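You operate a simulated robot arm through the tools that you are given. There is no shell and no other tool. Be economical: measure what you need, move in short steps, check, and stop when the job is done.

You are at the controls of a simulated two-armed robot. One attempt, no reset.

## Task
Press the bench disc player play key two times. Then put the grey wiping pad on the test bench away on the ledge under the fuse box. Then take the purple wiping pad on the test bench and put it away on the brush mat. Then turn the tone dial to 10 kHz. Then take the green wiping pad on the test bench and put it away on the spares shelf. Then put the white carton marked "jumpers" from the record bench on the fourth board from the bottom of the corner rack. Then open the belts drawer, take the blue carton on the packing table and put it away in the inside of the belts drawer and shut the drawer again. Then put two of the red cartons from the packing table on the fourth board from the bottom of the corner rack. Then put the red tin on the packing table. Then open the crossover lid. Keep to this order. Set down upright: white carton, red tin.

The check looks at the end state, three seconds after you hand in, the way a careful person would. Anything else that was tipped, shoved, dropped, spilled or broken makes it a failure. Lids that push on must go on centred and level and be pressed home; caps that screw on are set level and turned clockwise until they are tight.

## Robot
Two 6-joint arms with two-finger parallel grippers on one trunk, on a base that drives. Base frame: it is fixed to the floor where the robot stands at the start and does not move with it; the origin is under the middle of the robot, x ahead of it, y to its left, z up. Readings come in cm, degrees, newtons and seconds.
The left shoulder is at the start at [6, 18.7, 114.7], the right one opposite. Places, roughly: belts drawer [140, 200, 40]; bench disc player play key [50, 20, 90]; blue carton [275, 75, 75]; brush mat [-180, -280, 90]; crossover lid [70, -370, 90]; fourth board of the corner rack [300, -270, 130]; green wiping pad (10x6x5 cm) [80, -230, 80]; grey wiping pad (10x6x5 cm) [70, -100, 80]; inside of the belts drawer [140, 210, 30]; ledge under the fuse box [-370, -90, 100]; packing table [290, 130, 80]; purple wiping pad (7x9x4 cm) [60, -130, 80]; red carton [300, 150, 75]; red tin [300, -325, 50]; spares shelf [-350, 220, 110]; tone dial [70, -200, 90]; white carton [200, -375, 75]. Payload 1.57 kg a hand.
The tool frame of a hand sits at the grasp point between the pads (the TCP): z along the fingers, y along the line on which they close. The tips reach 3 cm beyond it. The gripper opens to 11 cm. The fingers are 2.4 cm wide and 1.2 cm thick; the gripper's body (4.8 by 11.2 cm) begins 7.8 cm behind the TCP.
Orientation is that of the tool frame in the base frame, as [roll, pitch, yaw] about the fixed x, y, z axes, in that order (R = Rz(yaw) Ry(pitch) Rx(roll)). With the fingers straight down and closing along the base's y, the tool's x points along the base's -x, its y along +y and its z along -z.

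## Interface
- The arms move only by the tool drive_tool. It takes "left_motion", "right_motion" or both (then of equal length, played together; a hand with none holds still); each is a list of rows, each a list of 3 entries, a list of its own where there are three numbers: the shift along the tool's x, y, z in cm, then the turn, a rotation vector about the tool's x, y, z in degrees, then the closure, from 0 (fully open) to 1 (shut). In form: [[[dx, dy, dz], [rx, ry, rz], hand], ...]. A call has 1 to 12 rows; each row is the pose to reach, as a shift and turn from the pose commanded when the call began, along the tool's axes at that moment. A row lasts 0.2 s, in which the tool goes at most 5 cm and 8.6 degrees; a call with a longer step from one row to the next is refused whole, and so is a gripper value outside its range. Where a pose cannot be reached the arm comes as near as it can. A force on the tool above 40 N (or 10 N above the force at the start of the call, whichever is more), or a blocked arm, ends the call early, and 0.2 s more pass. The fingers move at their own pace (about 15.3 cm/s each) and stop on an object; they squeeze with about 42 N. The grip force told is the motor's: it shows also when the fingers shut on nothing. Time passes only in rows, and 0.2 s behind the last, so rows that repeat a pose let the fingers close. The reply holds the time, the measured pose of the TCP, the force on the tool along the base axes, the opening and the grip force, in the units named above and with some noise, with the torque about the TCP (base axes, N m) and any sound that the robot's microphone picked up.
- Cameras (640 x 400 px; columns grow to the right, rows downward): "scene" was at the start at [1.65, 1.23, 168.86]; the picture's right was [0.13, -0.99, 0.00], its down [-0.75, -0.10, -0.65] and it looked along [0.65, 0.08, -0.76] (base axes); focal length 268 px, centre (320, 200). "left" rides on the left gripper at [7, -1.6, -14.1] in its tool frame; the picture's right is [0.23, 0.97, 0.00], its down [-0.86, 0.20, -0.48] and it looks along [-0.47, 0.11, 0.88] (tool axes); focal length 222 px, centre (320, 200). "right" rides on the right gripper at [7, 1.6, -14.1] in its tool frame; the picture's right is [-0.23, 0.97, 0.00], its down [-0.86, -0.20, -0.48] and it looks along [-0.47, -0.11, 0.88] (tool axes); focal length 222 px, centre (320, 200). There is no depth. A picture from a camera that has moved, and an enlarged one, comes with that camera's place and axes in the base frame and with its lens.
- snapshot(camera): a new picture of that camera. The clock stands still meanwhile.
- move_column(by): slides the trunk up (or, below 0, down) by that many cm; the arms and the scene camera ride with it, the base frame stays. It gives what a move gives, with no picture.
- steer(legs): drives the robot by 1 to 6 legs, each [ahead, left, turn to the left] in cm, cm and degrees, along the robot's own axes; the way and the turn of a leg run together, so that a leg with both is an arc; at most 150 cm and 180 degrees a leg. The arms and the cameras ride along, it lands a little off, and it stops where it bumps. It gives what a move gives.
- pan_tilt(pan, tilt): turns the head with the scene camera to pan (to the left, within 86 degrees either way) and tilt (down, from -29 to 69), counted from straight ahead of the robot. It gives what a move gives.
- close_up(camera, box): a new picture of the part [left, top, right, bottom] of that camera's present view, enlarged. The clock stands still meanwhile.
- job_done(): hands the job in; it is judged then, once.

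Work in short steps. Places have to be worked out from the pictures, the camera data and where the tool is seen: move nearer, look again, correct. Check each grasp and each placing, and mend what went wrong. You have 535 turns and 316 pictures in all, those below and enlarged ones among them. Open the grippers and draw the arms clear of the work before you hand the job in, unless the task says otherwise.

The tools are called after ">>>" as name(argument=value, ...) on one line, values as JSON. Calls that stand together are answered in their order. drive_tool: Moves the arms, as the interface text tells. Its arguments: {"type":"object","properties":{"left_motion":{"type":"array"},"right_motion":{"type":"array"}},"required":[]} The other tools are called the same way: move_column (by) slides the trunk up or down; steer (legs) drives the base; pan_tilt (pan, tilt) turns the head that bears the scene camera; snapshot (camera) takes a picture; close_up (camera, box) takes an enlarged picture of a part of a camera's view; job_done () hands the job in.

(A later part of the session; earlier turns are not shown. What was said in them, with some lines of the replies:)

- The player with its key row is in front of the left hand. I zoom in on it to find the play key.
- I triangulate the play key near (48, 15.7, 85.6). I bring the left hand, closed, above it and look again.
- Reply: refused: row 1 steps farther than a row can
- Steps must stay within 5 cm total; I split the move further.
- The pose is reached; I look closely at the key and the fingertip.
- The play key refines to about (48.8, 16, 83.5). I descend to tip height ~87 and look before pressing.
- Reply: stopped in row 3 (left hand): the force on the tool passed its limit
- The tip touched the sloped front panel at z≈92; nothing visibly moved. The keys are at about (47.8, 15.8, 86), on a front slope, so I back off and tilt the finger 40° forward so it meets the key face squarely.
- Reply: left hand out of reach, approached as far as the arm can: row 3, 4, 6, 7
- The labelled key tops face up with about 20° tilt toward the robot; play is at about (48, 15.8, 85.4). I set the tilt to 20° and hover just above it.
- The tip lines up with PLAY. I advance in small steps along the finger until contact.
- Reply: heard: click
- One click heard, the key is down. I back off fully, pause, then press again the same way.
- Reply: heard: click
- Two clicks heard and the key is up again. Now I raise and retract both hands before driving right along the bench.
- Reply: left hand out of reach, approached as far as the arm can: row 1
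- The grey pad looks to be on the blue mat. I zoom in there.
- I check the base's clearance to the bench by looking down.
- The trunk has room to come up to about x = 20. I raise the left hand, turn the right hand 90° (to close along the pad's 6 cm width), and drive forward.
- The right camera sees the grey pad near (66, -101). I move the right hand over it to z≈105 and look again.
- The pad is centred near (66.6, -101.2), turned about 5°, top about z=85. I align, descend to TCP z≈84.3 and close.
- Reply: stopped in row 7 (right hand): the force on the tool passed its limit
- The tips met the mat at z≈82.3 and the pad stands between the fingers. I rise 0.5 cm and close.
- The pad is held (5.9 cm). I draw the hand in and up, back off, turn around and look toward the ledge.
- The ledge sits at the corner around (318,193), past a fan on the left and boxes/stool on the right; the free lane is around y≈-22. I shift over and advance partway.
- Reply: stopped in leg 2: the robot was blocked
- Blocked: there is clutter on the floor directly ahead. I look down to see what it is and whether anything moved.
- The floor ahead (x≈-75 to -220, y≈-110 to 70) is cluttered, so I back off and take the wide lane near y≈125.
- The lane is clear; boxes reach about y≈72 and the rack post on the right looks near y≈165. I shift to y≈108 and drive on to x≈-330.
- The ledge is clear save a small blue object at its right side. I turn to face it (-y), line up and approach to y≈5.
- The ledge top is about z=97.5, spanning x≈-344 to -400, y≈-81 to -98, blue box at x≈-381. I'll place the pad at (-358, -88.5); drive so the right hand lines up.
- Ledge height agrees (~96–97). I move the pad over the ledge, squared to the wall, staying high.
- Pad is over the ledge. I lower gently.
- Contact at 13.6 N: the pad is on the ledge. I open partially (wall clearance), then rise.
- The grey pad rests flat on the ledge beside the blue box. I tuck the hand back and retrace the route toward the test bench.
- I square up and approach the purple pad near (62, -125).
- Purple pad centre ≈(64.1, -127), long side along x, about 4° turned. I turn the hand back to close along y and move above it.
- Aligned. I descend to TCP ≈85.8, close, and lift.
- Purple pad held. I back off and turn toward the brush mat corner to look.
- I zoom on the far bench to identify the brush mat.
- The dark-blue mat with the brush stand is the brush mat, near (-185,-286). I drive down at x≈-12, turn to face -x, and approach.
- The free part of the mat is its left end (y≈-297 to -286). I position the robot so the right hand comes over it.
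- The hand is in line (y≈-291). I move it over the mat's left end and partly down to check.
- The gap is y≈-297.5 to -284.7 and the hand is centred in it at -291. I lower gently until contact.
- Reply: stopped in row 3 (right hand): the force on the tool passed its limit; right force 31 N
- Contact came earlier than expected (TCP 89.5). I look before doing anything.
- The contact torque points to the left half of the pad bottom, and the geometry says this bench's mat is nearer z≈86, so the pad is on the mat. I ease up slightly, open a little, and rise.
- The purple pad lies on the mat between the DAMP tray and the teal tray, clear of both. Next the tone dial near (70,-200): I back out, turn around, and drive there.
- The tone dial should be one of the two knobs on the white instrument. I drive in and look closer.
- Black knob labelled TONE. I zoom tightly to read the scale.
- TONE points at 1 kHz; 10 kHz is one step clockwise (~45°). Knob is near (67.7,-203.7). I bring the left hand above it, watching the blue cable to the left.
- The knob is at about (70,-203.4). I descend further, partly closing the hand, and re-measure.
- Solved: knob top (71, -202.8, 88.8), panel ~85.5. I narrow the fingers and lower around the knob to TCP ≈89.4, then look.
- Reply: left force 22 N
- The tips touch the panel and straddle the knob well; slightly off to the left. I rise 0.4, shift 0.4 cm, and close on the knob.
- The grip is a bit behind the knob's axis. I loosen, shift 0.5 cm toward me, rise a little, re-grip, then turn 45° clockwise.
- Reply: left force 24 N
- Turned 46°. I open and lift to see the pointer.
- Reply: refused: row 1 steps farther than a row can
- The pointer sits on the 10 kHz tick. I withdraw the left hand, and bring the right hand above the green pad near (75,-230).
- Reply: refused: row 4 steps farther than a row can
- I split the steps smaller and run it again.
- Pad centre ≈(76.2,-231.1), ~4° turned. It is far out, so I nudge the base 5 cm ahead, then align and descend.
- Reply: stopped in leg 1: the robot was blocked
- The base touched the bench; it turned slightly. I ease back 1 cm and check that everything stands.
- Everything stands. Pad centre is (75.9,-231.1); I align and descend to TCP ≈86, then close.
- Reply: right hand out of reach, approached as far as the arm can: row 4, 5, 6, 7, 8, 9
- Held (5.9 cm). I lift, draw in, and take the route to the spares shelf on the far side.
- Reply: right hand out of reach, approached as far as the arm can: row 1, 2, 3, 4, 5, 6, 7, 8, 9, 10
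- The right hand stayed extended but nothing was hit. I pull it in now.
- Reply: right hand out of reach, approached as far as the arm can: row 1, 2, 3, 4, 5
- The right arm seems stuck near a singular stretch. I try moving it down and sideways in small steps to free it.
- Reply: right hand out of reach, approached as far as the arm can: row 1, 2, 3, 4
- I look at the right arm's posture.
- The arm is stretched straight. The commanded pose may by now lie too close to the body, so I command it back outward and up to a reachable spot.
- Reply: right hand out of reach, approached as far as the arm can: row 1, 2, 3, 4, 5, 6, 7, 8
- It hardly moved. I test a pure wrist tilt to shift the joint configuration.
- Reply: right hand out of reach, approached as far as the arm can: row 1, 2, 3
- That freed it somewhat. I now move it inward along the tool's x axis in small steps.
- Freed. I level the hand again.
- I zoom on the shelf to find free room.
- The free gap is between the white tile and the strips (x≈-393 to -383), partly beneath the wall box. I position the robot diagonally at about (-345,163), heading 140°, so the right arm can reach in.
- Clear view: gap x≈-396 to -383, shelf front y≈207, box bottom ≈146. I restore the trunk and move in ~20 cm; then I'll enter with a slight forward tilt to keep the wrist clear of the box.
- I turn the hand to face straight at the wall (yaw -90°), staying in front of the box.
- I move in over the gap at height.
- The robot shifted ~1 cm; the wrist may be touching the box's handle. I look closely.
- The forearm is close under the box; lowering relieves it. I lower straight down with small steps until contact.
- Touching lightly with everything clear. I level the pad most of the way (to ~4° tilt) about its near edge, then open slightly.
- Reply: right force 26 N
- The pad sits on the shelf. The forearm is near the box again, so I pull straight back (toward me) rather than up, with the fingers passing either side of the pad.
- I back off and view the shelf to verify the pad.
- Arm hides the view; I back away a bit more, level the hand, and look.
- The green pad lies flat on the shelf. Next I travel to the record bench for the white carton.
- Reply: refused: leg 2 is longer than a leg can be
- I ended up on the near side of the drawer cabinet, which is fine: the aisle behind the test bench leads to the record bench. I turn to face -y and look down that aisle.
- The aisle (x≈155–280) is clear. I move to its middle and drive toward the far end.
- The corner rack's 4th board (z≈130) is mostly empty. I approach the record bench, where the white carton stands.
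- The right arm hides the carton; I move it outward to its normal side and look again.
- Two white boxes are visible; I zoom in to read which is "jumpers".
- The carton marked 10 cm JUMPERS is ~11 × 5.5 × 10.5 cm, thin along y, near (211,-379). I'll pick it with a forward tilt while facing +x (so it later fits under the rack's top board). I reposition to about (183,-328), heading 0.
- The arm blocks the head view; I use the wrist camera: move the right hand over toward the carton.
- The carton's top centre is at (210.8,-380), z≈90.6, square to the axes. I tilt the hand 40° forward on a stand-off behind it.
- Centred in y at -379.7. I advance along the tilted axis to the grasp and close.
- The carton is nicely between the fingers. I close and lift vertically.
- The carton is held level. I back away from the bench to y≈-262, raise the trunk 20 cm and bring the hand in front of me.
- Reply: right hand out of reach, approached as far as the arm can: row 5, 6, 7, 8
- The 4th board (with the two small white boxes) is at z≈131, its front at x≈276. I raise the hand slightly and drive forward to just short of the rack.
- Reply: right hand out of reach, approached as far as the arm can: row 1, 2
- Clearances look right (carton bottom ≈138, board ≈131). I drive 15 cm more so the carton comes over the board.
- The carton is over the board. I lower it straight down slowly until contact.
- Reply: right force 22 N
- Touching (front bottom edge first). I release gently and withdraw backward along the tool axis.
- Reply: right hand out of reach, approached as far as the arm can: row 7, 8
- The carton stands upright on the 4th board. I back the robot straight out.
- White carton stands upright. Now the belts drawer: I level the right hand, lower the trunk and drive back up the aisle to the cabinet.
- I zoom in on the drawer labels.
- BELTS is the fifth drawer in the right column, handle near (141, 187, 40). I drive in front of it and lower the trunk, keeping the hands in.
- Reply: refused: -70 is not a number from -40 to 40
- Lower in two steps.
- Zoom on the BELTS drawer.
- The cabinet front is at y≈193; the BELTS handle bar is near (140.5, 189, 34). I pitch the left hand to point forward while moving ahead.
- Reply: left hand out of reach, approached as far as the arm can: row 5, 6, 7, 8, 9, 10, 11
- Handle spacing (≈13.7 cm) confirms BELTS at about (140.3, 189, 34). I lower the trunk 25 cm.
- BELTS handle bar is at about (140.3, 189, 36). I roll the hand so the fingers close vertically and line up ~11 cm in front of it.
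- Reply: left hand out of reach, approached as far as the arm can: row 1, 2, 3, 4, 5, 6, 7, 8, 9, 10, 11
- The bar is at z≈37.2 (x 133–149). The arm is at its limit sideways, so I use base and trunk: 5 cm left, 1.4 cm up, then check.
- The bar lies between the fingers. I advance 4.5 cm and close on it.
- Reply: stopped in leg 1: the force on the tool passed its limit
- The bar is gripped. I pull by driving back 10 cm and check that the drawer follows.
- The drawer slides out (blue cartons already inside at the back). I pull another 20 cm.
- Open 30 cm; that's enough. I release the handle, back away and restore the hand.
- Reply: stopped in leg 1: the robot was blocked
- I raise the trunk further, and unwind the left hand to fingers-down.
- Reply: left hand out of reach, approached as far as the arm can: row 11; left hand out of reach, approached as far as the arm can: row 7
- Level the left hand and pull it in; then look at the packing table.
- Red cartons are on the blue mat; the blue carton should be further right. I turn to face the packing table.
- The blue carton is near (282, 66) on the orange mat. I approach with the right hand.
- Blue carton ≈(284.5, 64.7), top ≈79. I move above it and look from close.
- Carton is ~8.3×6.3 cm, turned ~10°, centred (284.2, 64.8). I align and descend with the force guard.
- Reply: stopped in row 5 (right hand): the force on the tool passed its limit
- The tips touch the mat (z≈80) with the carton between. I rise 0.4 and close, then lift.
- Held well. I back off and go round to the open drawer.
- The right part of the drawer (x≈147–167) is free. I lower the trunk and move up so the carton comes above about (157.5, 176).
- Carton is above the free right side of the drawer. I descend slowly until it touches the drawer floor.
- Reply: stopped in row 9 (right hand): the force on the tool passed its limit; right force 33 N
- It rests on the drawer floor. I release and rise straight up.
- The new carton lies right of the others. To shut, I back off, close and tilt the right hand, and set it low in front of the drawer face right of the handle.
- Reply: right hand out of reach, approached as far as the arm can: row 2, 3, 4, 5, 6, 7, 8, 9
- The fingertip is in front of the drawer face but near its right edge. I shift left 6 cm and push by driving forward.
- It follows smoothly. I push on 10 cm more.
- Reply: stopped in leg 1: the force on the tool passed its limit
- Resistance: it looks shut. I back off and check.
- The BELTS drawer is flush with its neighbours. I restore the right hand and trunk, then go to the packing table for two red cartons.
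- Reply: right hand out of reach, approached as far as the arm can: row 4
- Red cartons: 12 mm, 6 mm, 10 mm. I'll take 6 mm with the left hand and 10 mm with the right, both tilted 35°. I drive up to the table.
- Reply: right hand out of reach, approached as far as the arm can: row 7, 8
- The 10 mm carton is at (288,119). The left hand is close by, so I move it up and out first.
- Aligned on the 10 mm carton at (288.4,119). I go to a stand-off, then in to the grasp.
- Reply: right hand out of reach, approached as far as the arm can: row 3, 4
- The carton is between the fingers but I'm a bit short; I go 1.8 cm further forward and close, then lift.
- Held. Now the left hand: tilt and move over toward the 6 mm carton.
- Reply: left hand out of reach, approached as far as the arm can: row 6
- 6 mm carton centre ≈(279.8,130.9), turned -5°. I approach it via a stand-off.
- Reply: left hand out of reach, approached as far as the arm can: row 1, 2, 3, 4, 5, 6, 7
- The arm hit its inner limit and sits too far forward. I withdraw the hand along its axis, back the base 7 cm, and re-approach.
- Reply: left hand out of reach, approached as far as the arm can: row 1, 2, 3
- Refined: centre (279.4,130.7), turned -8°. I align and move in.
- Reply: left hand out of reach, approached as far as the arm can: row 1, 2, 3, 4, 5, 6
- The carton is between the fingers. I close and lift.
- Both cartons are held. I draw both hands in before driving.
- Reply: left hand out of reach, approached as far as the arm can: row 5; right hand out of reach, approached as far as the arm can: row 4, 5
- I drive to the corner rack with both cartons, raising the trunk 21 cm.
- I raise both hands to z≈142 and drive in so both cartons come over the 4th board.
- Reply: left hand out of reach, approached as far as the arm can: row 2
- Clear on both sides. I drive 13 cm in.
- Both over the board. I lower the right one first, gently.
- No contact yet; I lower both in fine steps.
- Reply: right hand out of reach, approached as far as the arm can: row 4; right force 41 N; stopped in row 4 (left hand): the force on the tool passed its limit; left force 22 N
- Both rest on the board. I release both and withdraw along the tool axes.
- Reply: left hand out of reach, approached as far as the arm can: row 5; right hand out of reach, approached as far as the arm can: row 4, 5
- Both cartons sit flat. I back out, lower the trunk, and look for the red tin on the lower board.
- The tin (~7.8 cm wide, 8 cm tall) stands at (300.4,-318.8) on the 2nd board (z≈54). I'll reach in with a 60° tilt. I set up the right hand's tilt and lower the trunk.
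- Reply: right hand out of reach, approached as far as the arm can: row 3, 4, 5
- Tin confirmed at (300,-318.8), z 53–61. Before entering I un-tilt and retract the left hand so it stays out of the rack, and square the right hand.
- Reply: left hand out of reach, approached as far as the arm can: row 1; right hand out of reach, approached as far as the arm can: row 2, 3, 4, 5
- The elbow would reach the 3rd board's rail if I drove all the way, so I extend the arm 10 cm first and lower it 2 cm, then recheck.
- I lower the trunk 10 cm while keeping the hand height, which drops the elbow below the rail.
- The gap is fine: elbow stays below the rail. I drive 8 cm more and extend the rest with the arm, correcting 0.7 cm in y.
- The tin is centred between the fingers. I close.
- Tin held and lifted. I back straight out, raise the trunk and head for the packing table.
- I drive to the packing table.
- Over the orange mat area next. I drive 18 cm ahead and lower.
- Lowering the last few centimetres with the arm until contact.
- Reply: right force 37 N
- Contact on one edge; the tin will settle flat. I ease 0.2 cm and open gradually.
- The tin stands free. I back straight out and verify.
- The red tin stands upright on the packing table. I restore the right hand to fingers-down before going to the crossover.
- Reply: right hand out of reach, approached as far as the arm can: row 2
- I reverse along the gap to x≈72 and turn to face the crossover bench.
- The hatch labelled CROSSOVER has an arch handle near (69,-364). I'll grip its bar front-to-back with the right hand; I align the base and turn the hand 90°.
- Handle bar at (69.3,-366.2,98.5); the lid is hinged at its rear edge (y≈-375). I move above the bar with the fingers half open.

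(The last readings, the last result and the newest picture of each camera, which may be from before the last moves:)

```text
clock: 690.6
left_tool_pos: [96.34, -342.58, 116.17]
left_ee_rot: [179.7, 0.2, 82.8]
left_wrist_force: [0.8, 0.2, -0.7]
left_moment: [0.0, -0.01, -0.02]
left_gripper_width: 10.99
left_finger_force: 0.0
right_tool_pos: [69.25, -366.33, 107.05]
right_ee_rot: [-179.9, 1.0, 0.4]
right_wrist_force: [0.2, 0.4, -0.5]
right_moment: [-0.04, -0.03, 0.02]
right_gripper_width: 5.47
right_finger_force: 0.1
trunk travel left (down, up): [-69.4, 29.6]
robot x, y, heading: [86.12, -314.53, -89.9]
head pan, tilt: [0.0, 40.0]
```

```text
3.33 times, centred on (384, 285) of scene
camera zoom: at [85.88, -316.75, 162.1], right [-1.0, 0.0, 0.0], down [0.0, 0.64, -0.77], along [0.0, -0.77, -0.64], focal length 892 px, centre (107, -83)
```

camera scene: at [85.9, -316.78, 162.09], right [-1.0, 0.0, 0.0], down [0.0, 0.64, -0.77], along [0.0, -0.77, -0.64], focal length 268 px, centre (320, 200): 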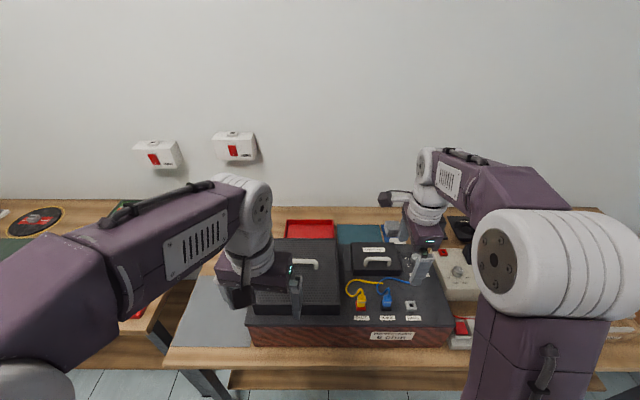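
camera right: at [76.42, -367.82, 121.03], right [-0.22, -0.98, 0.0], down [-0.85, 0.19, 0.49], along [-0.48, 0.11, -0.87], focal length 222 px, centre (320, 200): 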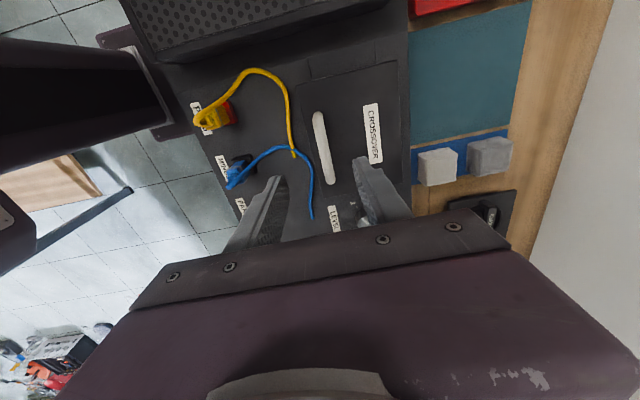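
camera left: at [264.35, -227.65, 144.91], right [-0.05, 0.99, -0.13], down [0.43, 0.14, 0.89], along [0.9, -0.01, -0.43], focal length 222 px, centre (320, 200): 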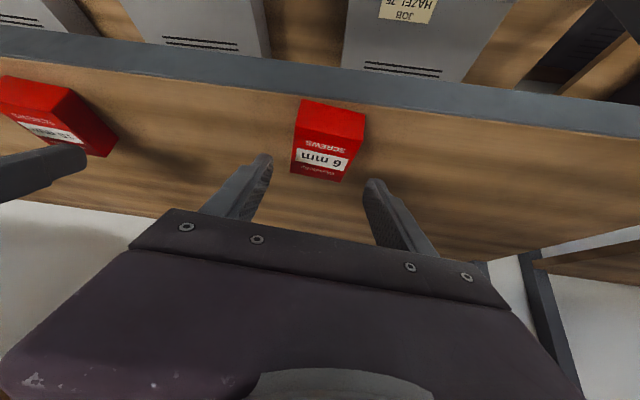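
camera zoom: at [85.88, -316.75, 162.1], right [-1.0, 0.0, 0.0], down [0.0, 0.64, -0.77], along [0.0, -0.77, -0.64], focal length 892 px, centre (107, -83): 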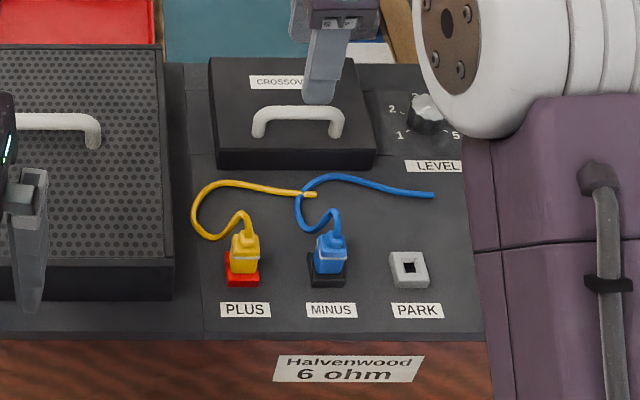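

Aligned. I descend around the bar and close gently.

>>> drive_tool(right_motion=[[[0.3, 0.4, 3], [0, 0, 0], 0.5], [[0.3, 0.4, 5.5], [0, 0, 0], 0.5], [[0.3, 0.4, 7.2], [0, 0, 0], 0.5], [[0.3, 0.4, 7.2], [0, 0, 0], 0.8], [[0.3, 0.4, 7.2], [0, 0, 0], 1], [[0.3, 0.4, 7.2], [0, 0, 0], 1]])

>>> snapshot(camera="right")

>>> close_up(camera="scene", box=[320, 225, 448, 345])

```text
clock: 692.0
left_tool_pos: [96.37, -342.67, 116.06]
left_ee_rot: [179.7, 0.2, 82.8]
left_wrist_force: [0.2, -0.6, -0.7]
left_moment: [0.03, -0.03, 0.01]
left_gripper_width: 10.99
left_finger_force: 0.2
right_tool_pos: [69.44, -366.88, 99.86]
right_ee_rot: [-180.0, 1.1, 0.4]
right_wrist_force: [0.0, -3.7, -0.6]
right_moment: [-0.08, 0.05, -0.26]
right_gripper_width: 1.16
right_finger_force: 28.9
trunk travel left (down, up): [-69.4, 29.6]
robot x, y, heading: [85.84, -314.81, -89.6]
head pan, tilt: [0.0, 40.0]
```

```text
112 pictures are left
camera right: at [76.53, -368.34, 113.81], right [-0.22, -0.98, 0.0], down [-0.85, 0.19, 0.5], along [-0.48, 0.11, -0.87], focal length 222 px, centre (320, 200)
```

right: 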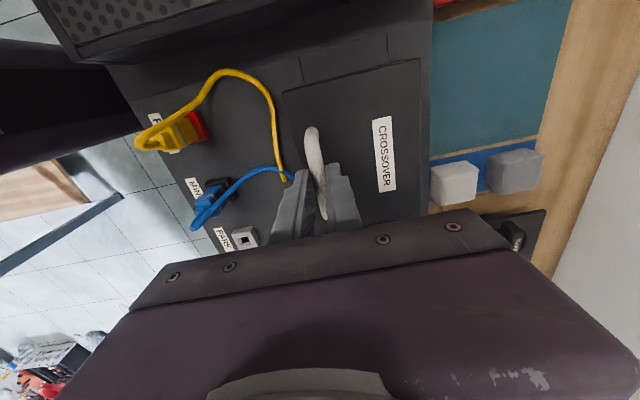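

```text
3.33 times, centred on (384, 285) of scene
camera zoom: at [85.9, -316.91, 162.09], right [-1.0, 0.0, 0.0], down [0.0, 0.64, -0.77], along [0.0, -0.77, -0.64], focal length 892 px, centre (107, -83)
```

zoom: 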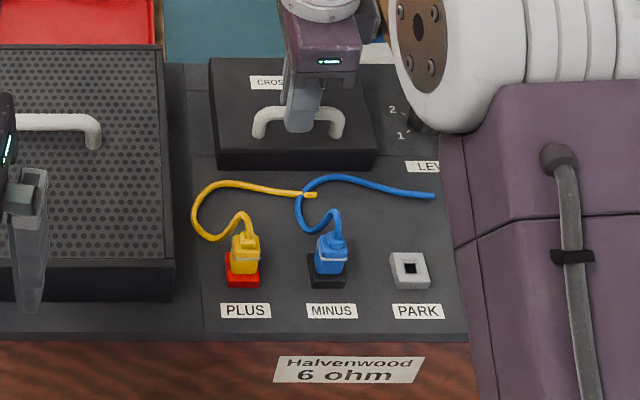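

Gripped. I lift along the arc about the rear hinge, first 20°.

>>> drive_tool(right_motion=[[[0, 0.35, -0.7], [0, 0, 0], 1], [[0, 0.8, -1.37], [0, 0, 0], 1], [[0, 1.3, -2], [0, 0, 0], 1], [[0, 1.83, -2.57], [0, 0, 0], 1]])

>>> close_up(camera="scene", box=[320, 225, 448, 345])

```text
clock: 693.0
left_tool_pos: [96.33, -342.86, 115.98]
left_ee_rot: [179.7, 0.1, 82.8]
left_wrist_force: [-0.9, 0.3, 0.5]
left_moment: [0.01, -0.01, 0.0]
left_gripper_width: 11.0
left_finger_force: 0.1
right_tool_pos: [69.31, -368.76, 102.24]
right_ee_rot: [-179.7, 1.0, 0.4]
right_wrist_force: [-1.9, -6.1, -8.8]
right_moment: [-0.04, 0.38, -0.45]
right_gripper_width: 1.18
right_finger_force: 29.1
trunk travel left (down, up): [-69.4, 29.6]
robot x, y, heading: [85.98, -314.2, -89.8]
head pan, tilt: [0.0, 40.0]
```

```text
3.33 times, centred on (384, 285) of scene
camera zoom: at [85.82, -317.11, 162.08], right [-1.0, 0.0, 0.0], down [0.0, 0.64, -0.76], along [0.0, -0.76, -0.64], focal length 892 px, centre (107, -83)
```

zoom: 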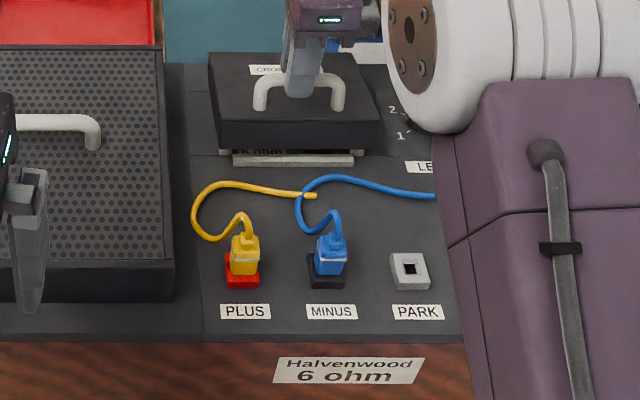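

It hinges at the back as expected. I continue to about 60°.

>>> drive_tool(right_motion=[[[0, 0.6, -0.5], [0, 0, 0], 1], [[0, 1.22, -1.01], [0, 0, 0], 1], [[0, 1.9, -1.4], [0, 0, 0], 1], [[0, 2.6, -1.79], [0, 0, 0], 1], [[0, 3.3, -2.1], [0, 0, 0], 1], [[0, 4.09, -2.32], [0, 0, 0], 1], [[0, 4.9, -2.5], [0, 0, 0], 1], [[0, 5.65, -2.58], [0, 0, 0], 1]])

>>> close_up(camera="scene", box=[320, 205, 448, 325])

>>> snapshot(camera="right")

```text
clock: 694.8
left_tool_pos: [96.34, -342.48, 116.14]
left_ee_rot: [179.7, 0.3, 82.8]
left_wrist_force: [-0.2, 0.3, -1.1]
left_moment: [-0.01, 0.01, 0.01]
left_gripper_width: 10.99
left_finger_force: 0.1
right_tool_pos: [69.35, -372.88, 104.92]
right_ee_rot: [179.9, 1.0, 0.4]
right_wrist_force: [-6.4, 3.2, 6.4]
right_moment: [0.07, 0.41, -0.68]
right_gripper_width: 1.17
right_finger_force: 28.8
right hand out of reach, approached as far as the arm can: row 7, 8
trunk travel left (down, up): [-69.4, 29.6]
robot x, y, heading: [85.93, -314.04, -89.8]
head pan, tilt: [0.0, 40.0]
```

```text
3.33 times, centred on (384, 265) of scene
camera zoom: at [85.74, -316.6, 162.11], right [-1.0, 0.0, 0.0], down [0.0, 0.64, -0.77], along [0.0, -0.77, -0.64], focal length 892 px, centre (107, -17)
```

zoom: 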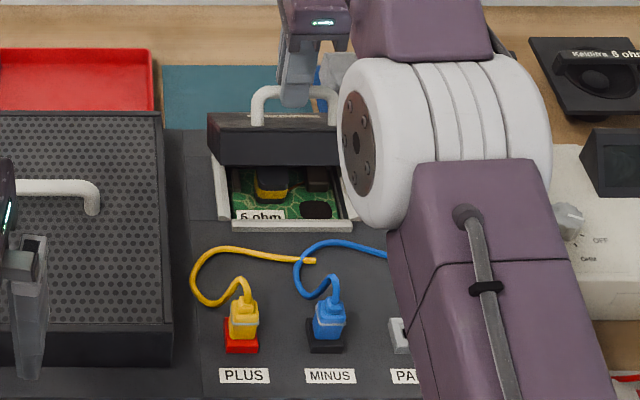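

```text
108 pictures are left
camera right: at [76.53, -374.34, 118.91], right [-0.22, -0.98, 0.01], down [-0.85, 0.19, 0.49], along [-0.48, 0.1, -0.87], focal length 222 px, centre (320, 200)
```

right: 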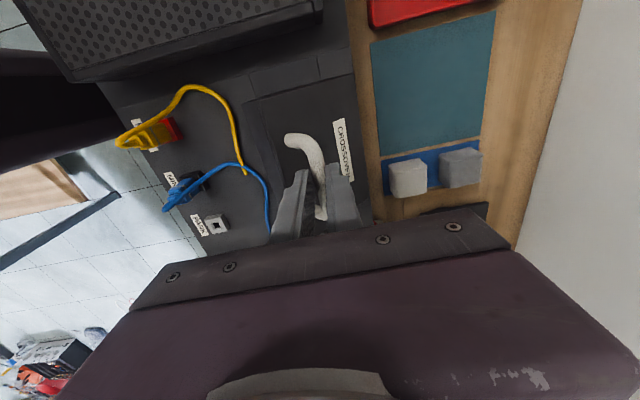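

About 50° open; the arm is at its reach limit. The remaining arc is nearly horizontal, so I drive the base 5 cm ahead slowly.

>>> steer(legs=[[2.5, 0, 0], [2.5, 0, 0]])

>>> close_up(camera="scene", box=[320, 205, 448, 325])

```text
clock: 696.0
left_tool_pos: [96.24, -347.25, 116.04]
left_ee_rot: [179.6, 0.4, 82.8]
left_wrist_force: [-0.2, 0.2, -0.6]
left_moment: [-0.02, -0.04, 0.0]
left_gripper_width: 10.98
left_finger_force: 0.1
right_tool_pos: [69.57, -377.61, 104.78]
right_ee_rot: [-179.8, 1.0, 0.3]
right_wrist_force: [-1.9, 1.8, 1.2]
right_moment: [0.14, 0.1, -0.69]
right_gripper_width: 1.18
right_finger_force: 29.2
trunk travel left (down, up): [-69.4, 29.6]
robot x, y, heading: [85.92, -319.33, -89.7]
head pan, tilt: [0.0, 40.0]
```

```text
3.33 times, centred on (384, 265) of scene
camera zoom: at [85.8, -321.31, 162.06], right [-1.0, 0.0, 0.0], down [0.0, 0.64, -0.77], along [0.0, -0.77, -0.64], focal length 892 px, centre (107, -17)
```

zoom: 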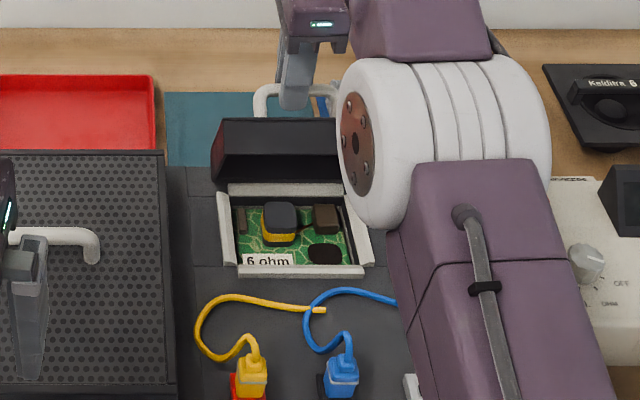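

Nearly vertical now. I push 3 cm more.

>>> steer(legs=[[3, 0, 0]])

>>> close_up(camera="scene", box=[320, 205, 448, 325])

```text
clock: 696.8
left_tool_pos: [96.26, -350.34, 116.03]
left_ee_rot: [179.6, 0.3, 82.7]
left_wrist_force: [-0.7, -0.1, 0.0]
left_moment: [-0.06, -0.02, 0.03]
left_gripper_width: 10.99
left_finger_force: 0.1
right_tool_pos: [69.54, -380.56, 104.59]
right_ee_rot: [-179.5, 1.0, 0.4]
right_wrist_force: [0.3, 12.1, -28.1]
right_moment: [0.3, -0.04, -0.71]
right_gripper_width: 1.21
right_finger_force: 29.1
trunk travel left (down, up): [-69.4, 29.6]
robot x, y, heading: [86.04, -322.33, -89.6]
head pan, tilt: [0.0, 40.0]
```

```text
3.33 times, centred on (384, 265) of scene
camera zoom: at [85.79, -324.42, 162.07], right [-1.0, 0.0, 0.0], down [0.0, 0.64, -0.77], along [0.0, -0.77, -0.64], focal length 892 px, centre (107, -17)
```

zoom: 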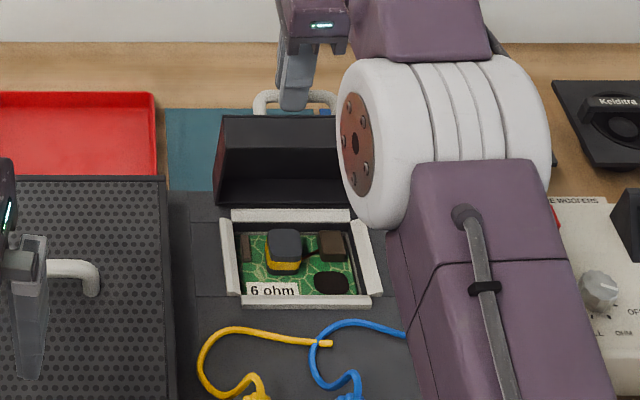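

The lid pulls downward now (past its top of arc). I lower the trunk 1 cm to follow and look.

>>> move_column(by=-1.2)

>>> steer(legs=[[1.5, 0, 0]])

>>> snapshot(camera="right")

```text
clock: 697.4
left_tool_pos: [96.43, -350.35, 114.91]
left_ee_rot: [179.7, 0.2, 82.7]
left_wrist_force: [-0.7, 0.8, 0.7]
left_moment: [0.03, 0.0, 0.03]
left_gripper_width: 11.0
left_finger_force: 0.1
right_tool_pos: [69.63, -380.78, 103.65]
right_ee_rot: [-179.9, 1.0, 0.4]
right_wrist_force: [-3.8, -14.0, 29.9]
right_moment: [-0.3, -0.01, -0.73]
right_gripper_width: 1.18
right_finger_force: 28.9
trunk travel left (down, up): [-68.2, 30.8]
robot x, y, heading: [86.21, -322.1, -89.4]
head pan, tilt: [0.0, 40.0]
```

```text
clock: 698.2
left_tool_pos: [96.32, -351.66, 115.03]
left_ee_rot: [179.6, 0.3, 82.7]
left_wrist_force: [-0.3, 0.7, 0.0]
left_moment: [-0.06, 0.01, -0.02]
left_gripper_width: 10.99
left_finger_force: 0.1
right_tool_pos: [69.55, -381.76, 103.16]
right_ee_rot: [-179.1, 0.9, 0.5]
right_wrist_force: [1.8, 11.6, -19.0]
right_moment: [0.22, -0.28, -0.7]
right_gripper_width: 1.22
right_finger_force: 29.0
trunk travel left (down, up): [-68.2, 30.8]
robot x, y, heading: [86.14, -323.94, -89.9]
head pan, tilt: [0.0, 40.0]
```

```text
105 pictures are left
camera right: at [76.75, -383.45, 117.12], right [-0.22, -0.98, -0.01], down [-0.85, 0.18, 0.5], along [-0.48, 0.12, -0.87], focal length 222 px, centre (320, 200)
```

right: 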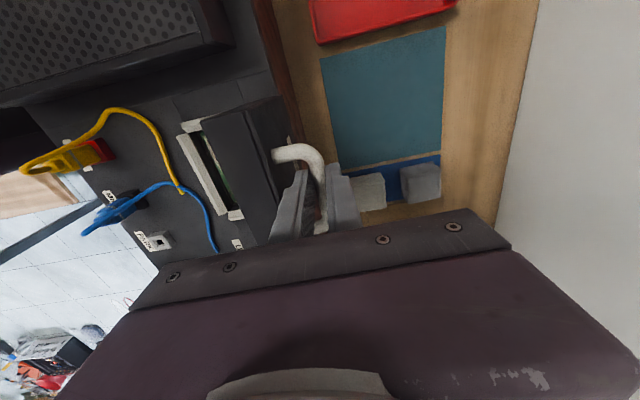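

The lid stands past vertical (~105°). I open the fingers only slightly and lift straight out.

>>> drive_tool(right_motion=[[[0, 0, 0], [0, 0, 0], 0.8], [[0, 0, 0], [0, 0, 0], 0.78], [[0, 0, 0], [0, 0, 0], 0.78]])

>>> snapshot(camera="right")

```text
clock: 699.0
left_tool_pos: [96.42, -352.02, 114.9]
left_ee_rot: [179.8, 0.2, 82.6]
left_wrist_force: [-0.3, -0.6, 0.2]
left_moment: [-0.02, 0.01, 0.0]
left_gripper_width: 11.03
left_finger_force: 0.1
right_tool_pos: [69.67, -382.06, 103.08]
right_ee_rot: [-178.7, 1.0, 0.5]
right_wrist_force: [0.3, -0.7, -0.2]
right_moment: [0.03, -0.01, -0.01]
right_gripper_width: 2.37
right_finger_force: 0.0
trunk travel left (down, up): [-68.2, 30.8]
robot x, y, heading: [85.66, -323.7, -89.9]
head pan, tilt: [0.0, 40.0]
```

```text
104 pictures are left
camera right: at [76.82, -383.74, 117.02], right [-0.22, -0.98, -0.02], down [-0.85, 0.18, 0.5], along [-0.48, 0.12, -0.87], focal length 222 px, centre (320, 200)
```

right: 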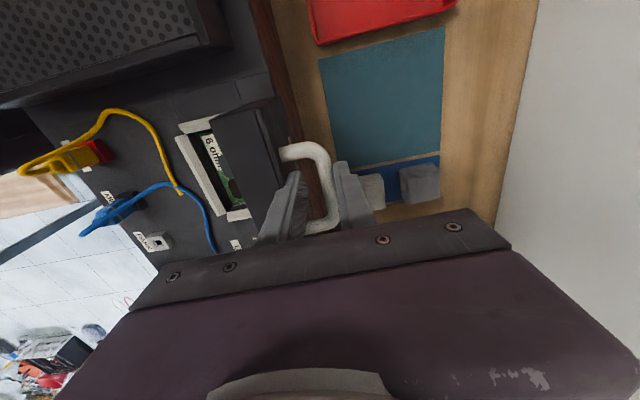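

Force-free and the lid stays open. I raise the trunk to lift the hand out.

>>> move_column(by=15)

>>> steer(legs=[[-35, 0, 0]])

>>> snapshot(camera="scene")

```text
clock: 700.8
left_tool_pos: [96.37, -351.92, 129.7]
left_ee_rot: [179.7, 0.2, 82.7]
left_wrist_force: [-0.7, -0.4, -0.1]
left_moment: [0.02, -0.01, -0.02]
left_gripper_width: 11.02
left_finger_force: 0.1
right_tool_pos: [69.67, -381.97, 118.12]
right_ee_rot: [-178.8, 0.8, 0.5]
right_wrist_force: [0.3, -0.3, -0.4]
right_moment: [0.03, -0.01, 0.0]
right_gripper_width: 2.42
right_finger_force: 0.0
trunk travel left (down, up): [-83.2, 15.8]
robot x, y, heading: [85.64, -323.89, -89.6]
head pan, tilt: [0.0, 40.0]
```

```text
clock: 703.0
left_tool_pos: [96.25, -317.5, 129.89]
left_ee_rot: [179.6, 0.2, 82.5]
left_wrist_force: [0.0, -0.8, -1.0]
left_moment: [0.03, 0.01, -0.03]
left_gripper_width: 10.99
left_finger_force: 0.1
right_tool_pos: [69.41, -347.28, 117.94]
right_ee_rot: [-178.7, 1.0, 0.4]
right_wrist_force: [0.3, 0.1, 0.1]
right_moment: [0.04, -0.02, 0.01]
right_gripper_width: 2.43
right_finger_force: 0.0
trunk travel left (down, up): [-83.2, 15.8]
robot x, y, heading: [85.55, -289.37, -89.9]
head pan, tilt: [0.0, 40.0]
```

```text
103 pictures are left
camera scene: at [85.83, -291.68, 175.89], right [-1.0, 0.0, 0.0], down [0.0, 0.64, -0.77], along [0.0, -0.77, -0.64], focal length 268 px, centre (320, 200)
```

scene: 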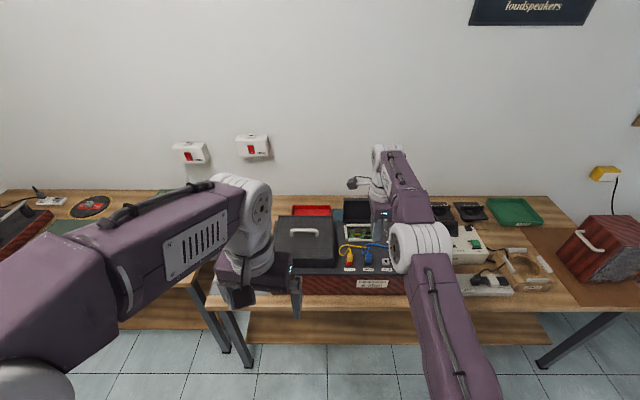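

The lid is open. I open the right gripper, draw the arm in and take a final look.

>>> drive_tool(right_motion=[[[0, -4, -1], [0, 0, 0], 0.5], [[0, -8, -2], [0, 0, 0], 0], [[0, -12, -2], [0, 0, 0], 0], [[0, -16, -2], [0, 0, 0], 0]])

>>> close_up(camera="scene", box=[270, 180, 430, 300])

```text
clock: 704.0
left_tool_pos: [96.21, -316.91, 129.8]
left_ee_rot: [179.7, 0.4, 82.6]
left_wrist_force: [0.5, 0.6, 0.6]
left_moment: [-0.02, 0.0, -0.01]
left_gripper_width: 11.0
left_finger_force: 0.0
right_tool_pos: [69.44, -330.97, 120.48]
right_ee_rot: [-179.0, 0.8, 0.4]
right_wrist_force: [0.4, 0.5, 0.3]
right_moment: [-0.07, -0.01, 0.03]
right_gripper_width: 11.01
right_finger_force: 0.1
trunk travel left (down, up): [-83.2, 15.8]
robot x, y, heading: [85.83, -289.42, -90.0]
head pan, tilt: [0.0, 40.0]
```

```text
3.33 times, centred on (350, 240) of scene
camera zoom: at [85.85, -291.08, 175.9], right [-1.0, 0.0, 0.0], down [0.0, 0.64, -0.77], along [0.0, -0.77, -0.64], focal length 892 px, centre (220, 67)
```

zoom: 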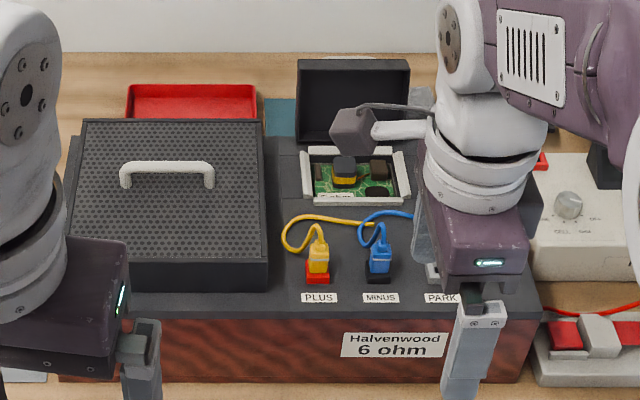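

The crossover lid stays open, and both grippers are open and clear of the work. I hand the job in.

>>> job_done()

```text
The job is handed in.
```

I finished all ten steps in the order you gave and handed the job in; the result of the check has not come back.

One thing could count against it. Early on, the base touched a small black device on the floor at about (-76, -22). I could not tell whether it moved, because I had no earlier picture of it. The base also touched the test bench twice, and the forearm pressed lightly against the wall box above the spares shelf. I saw no shift at the shelf box or at the first bench contact. I did not check after the second, which was at the bench's far end.
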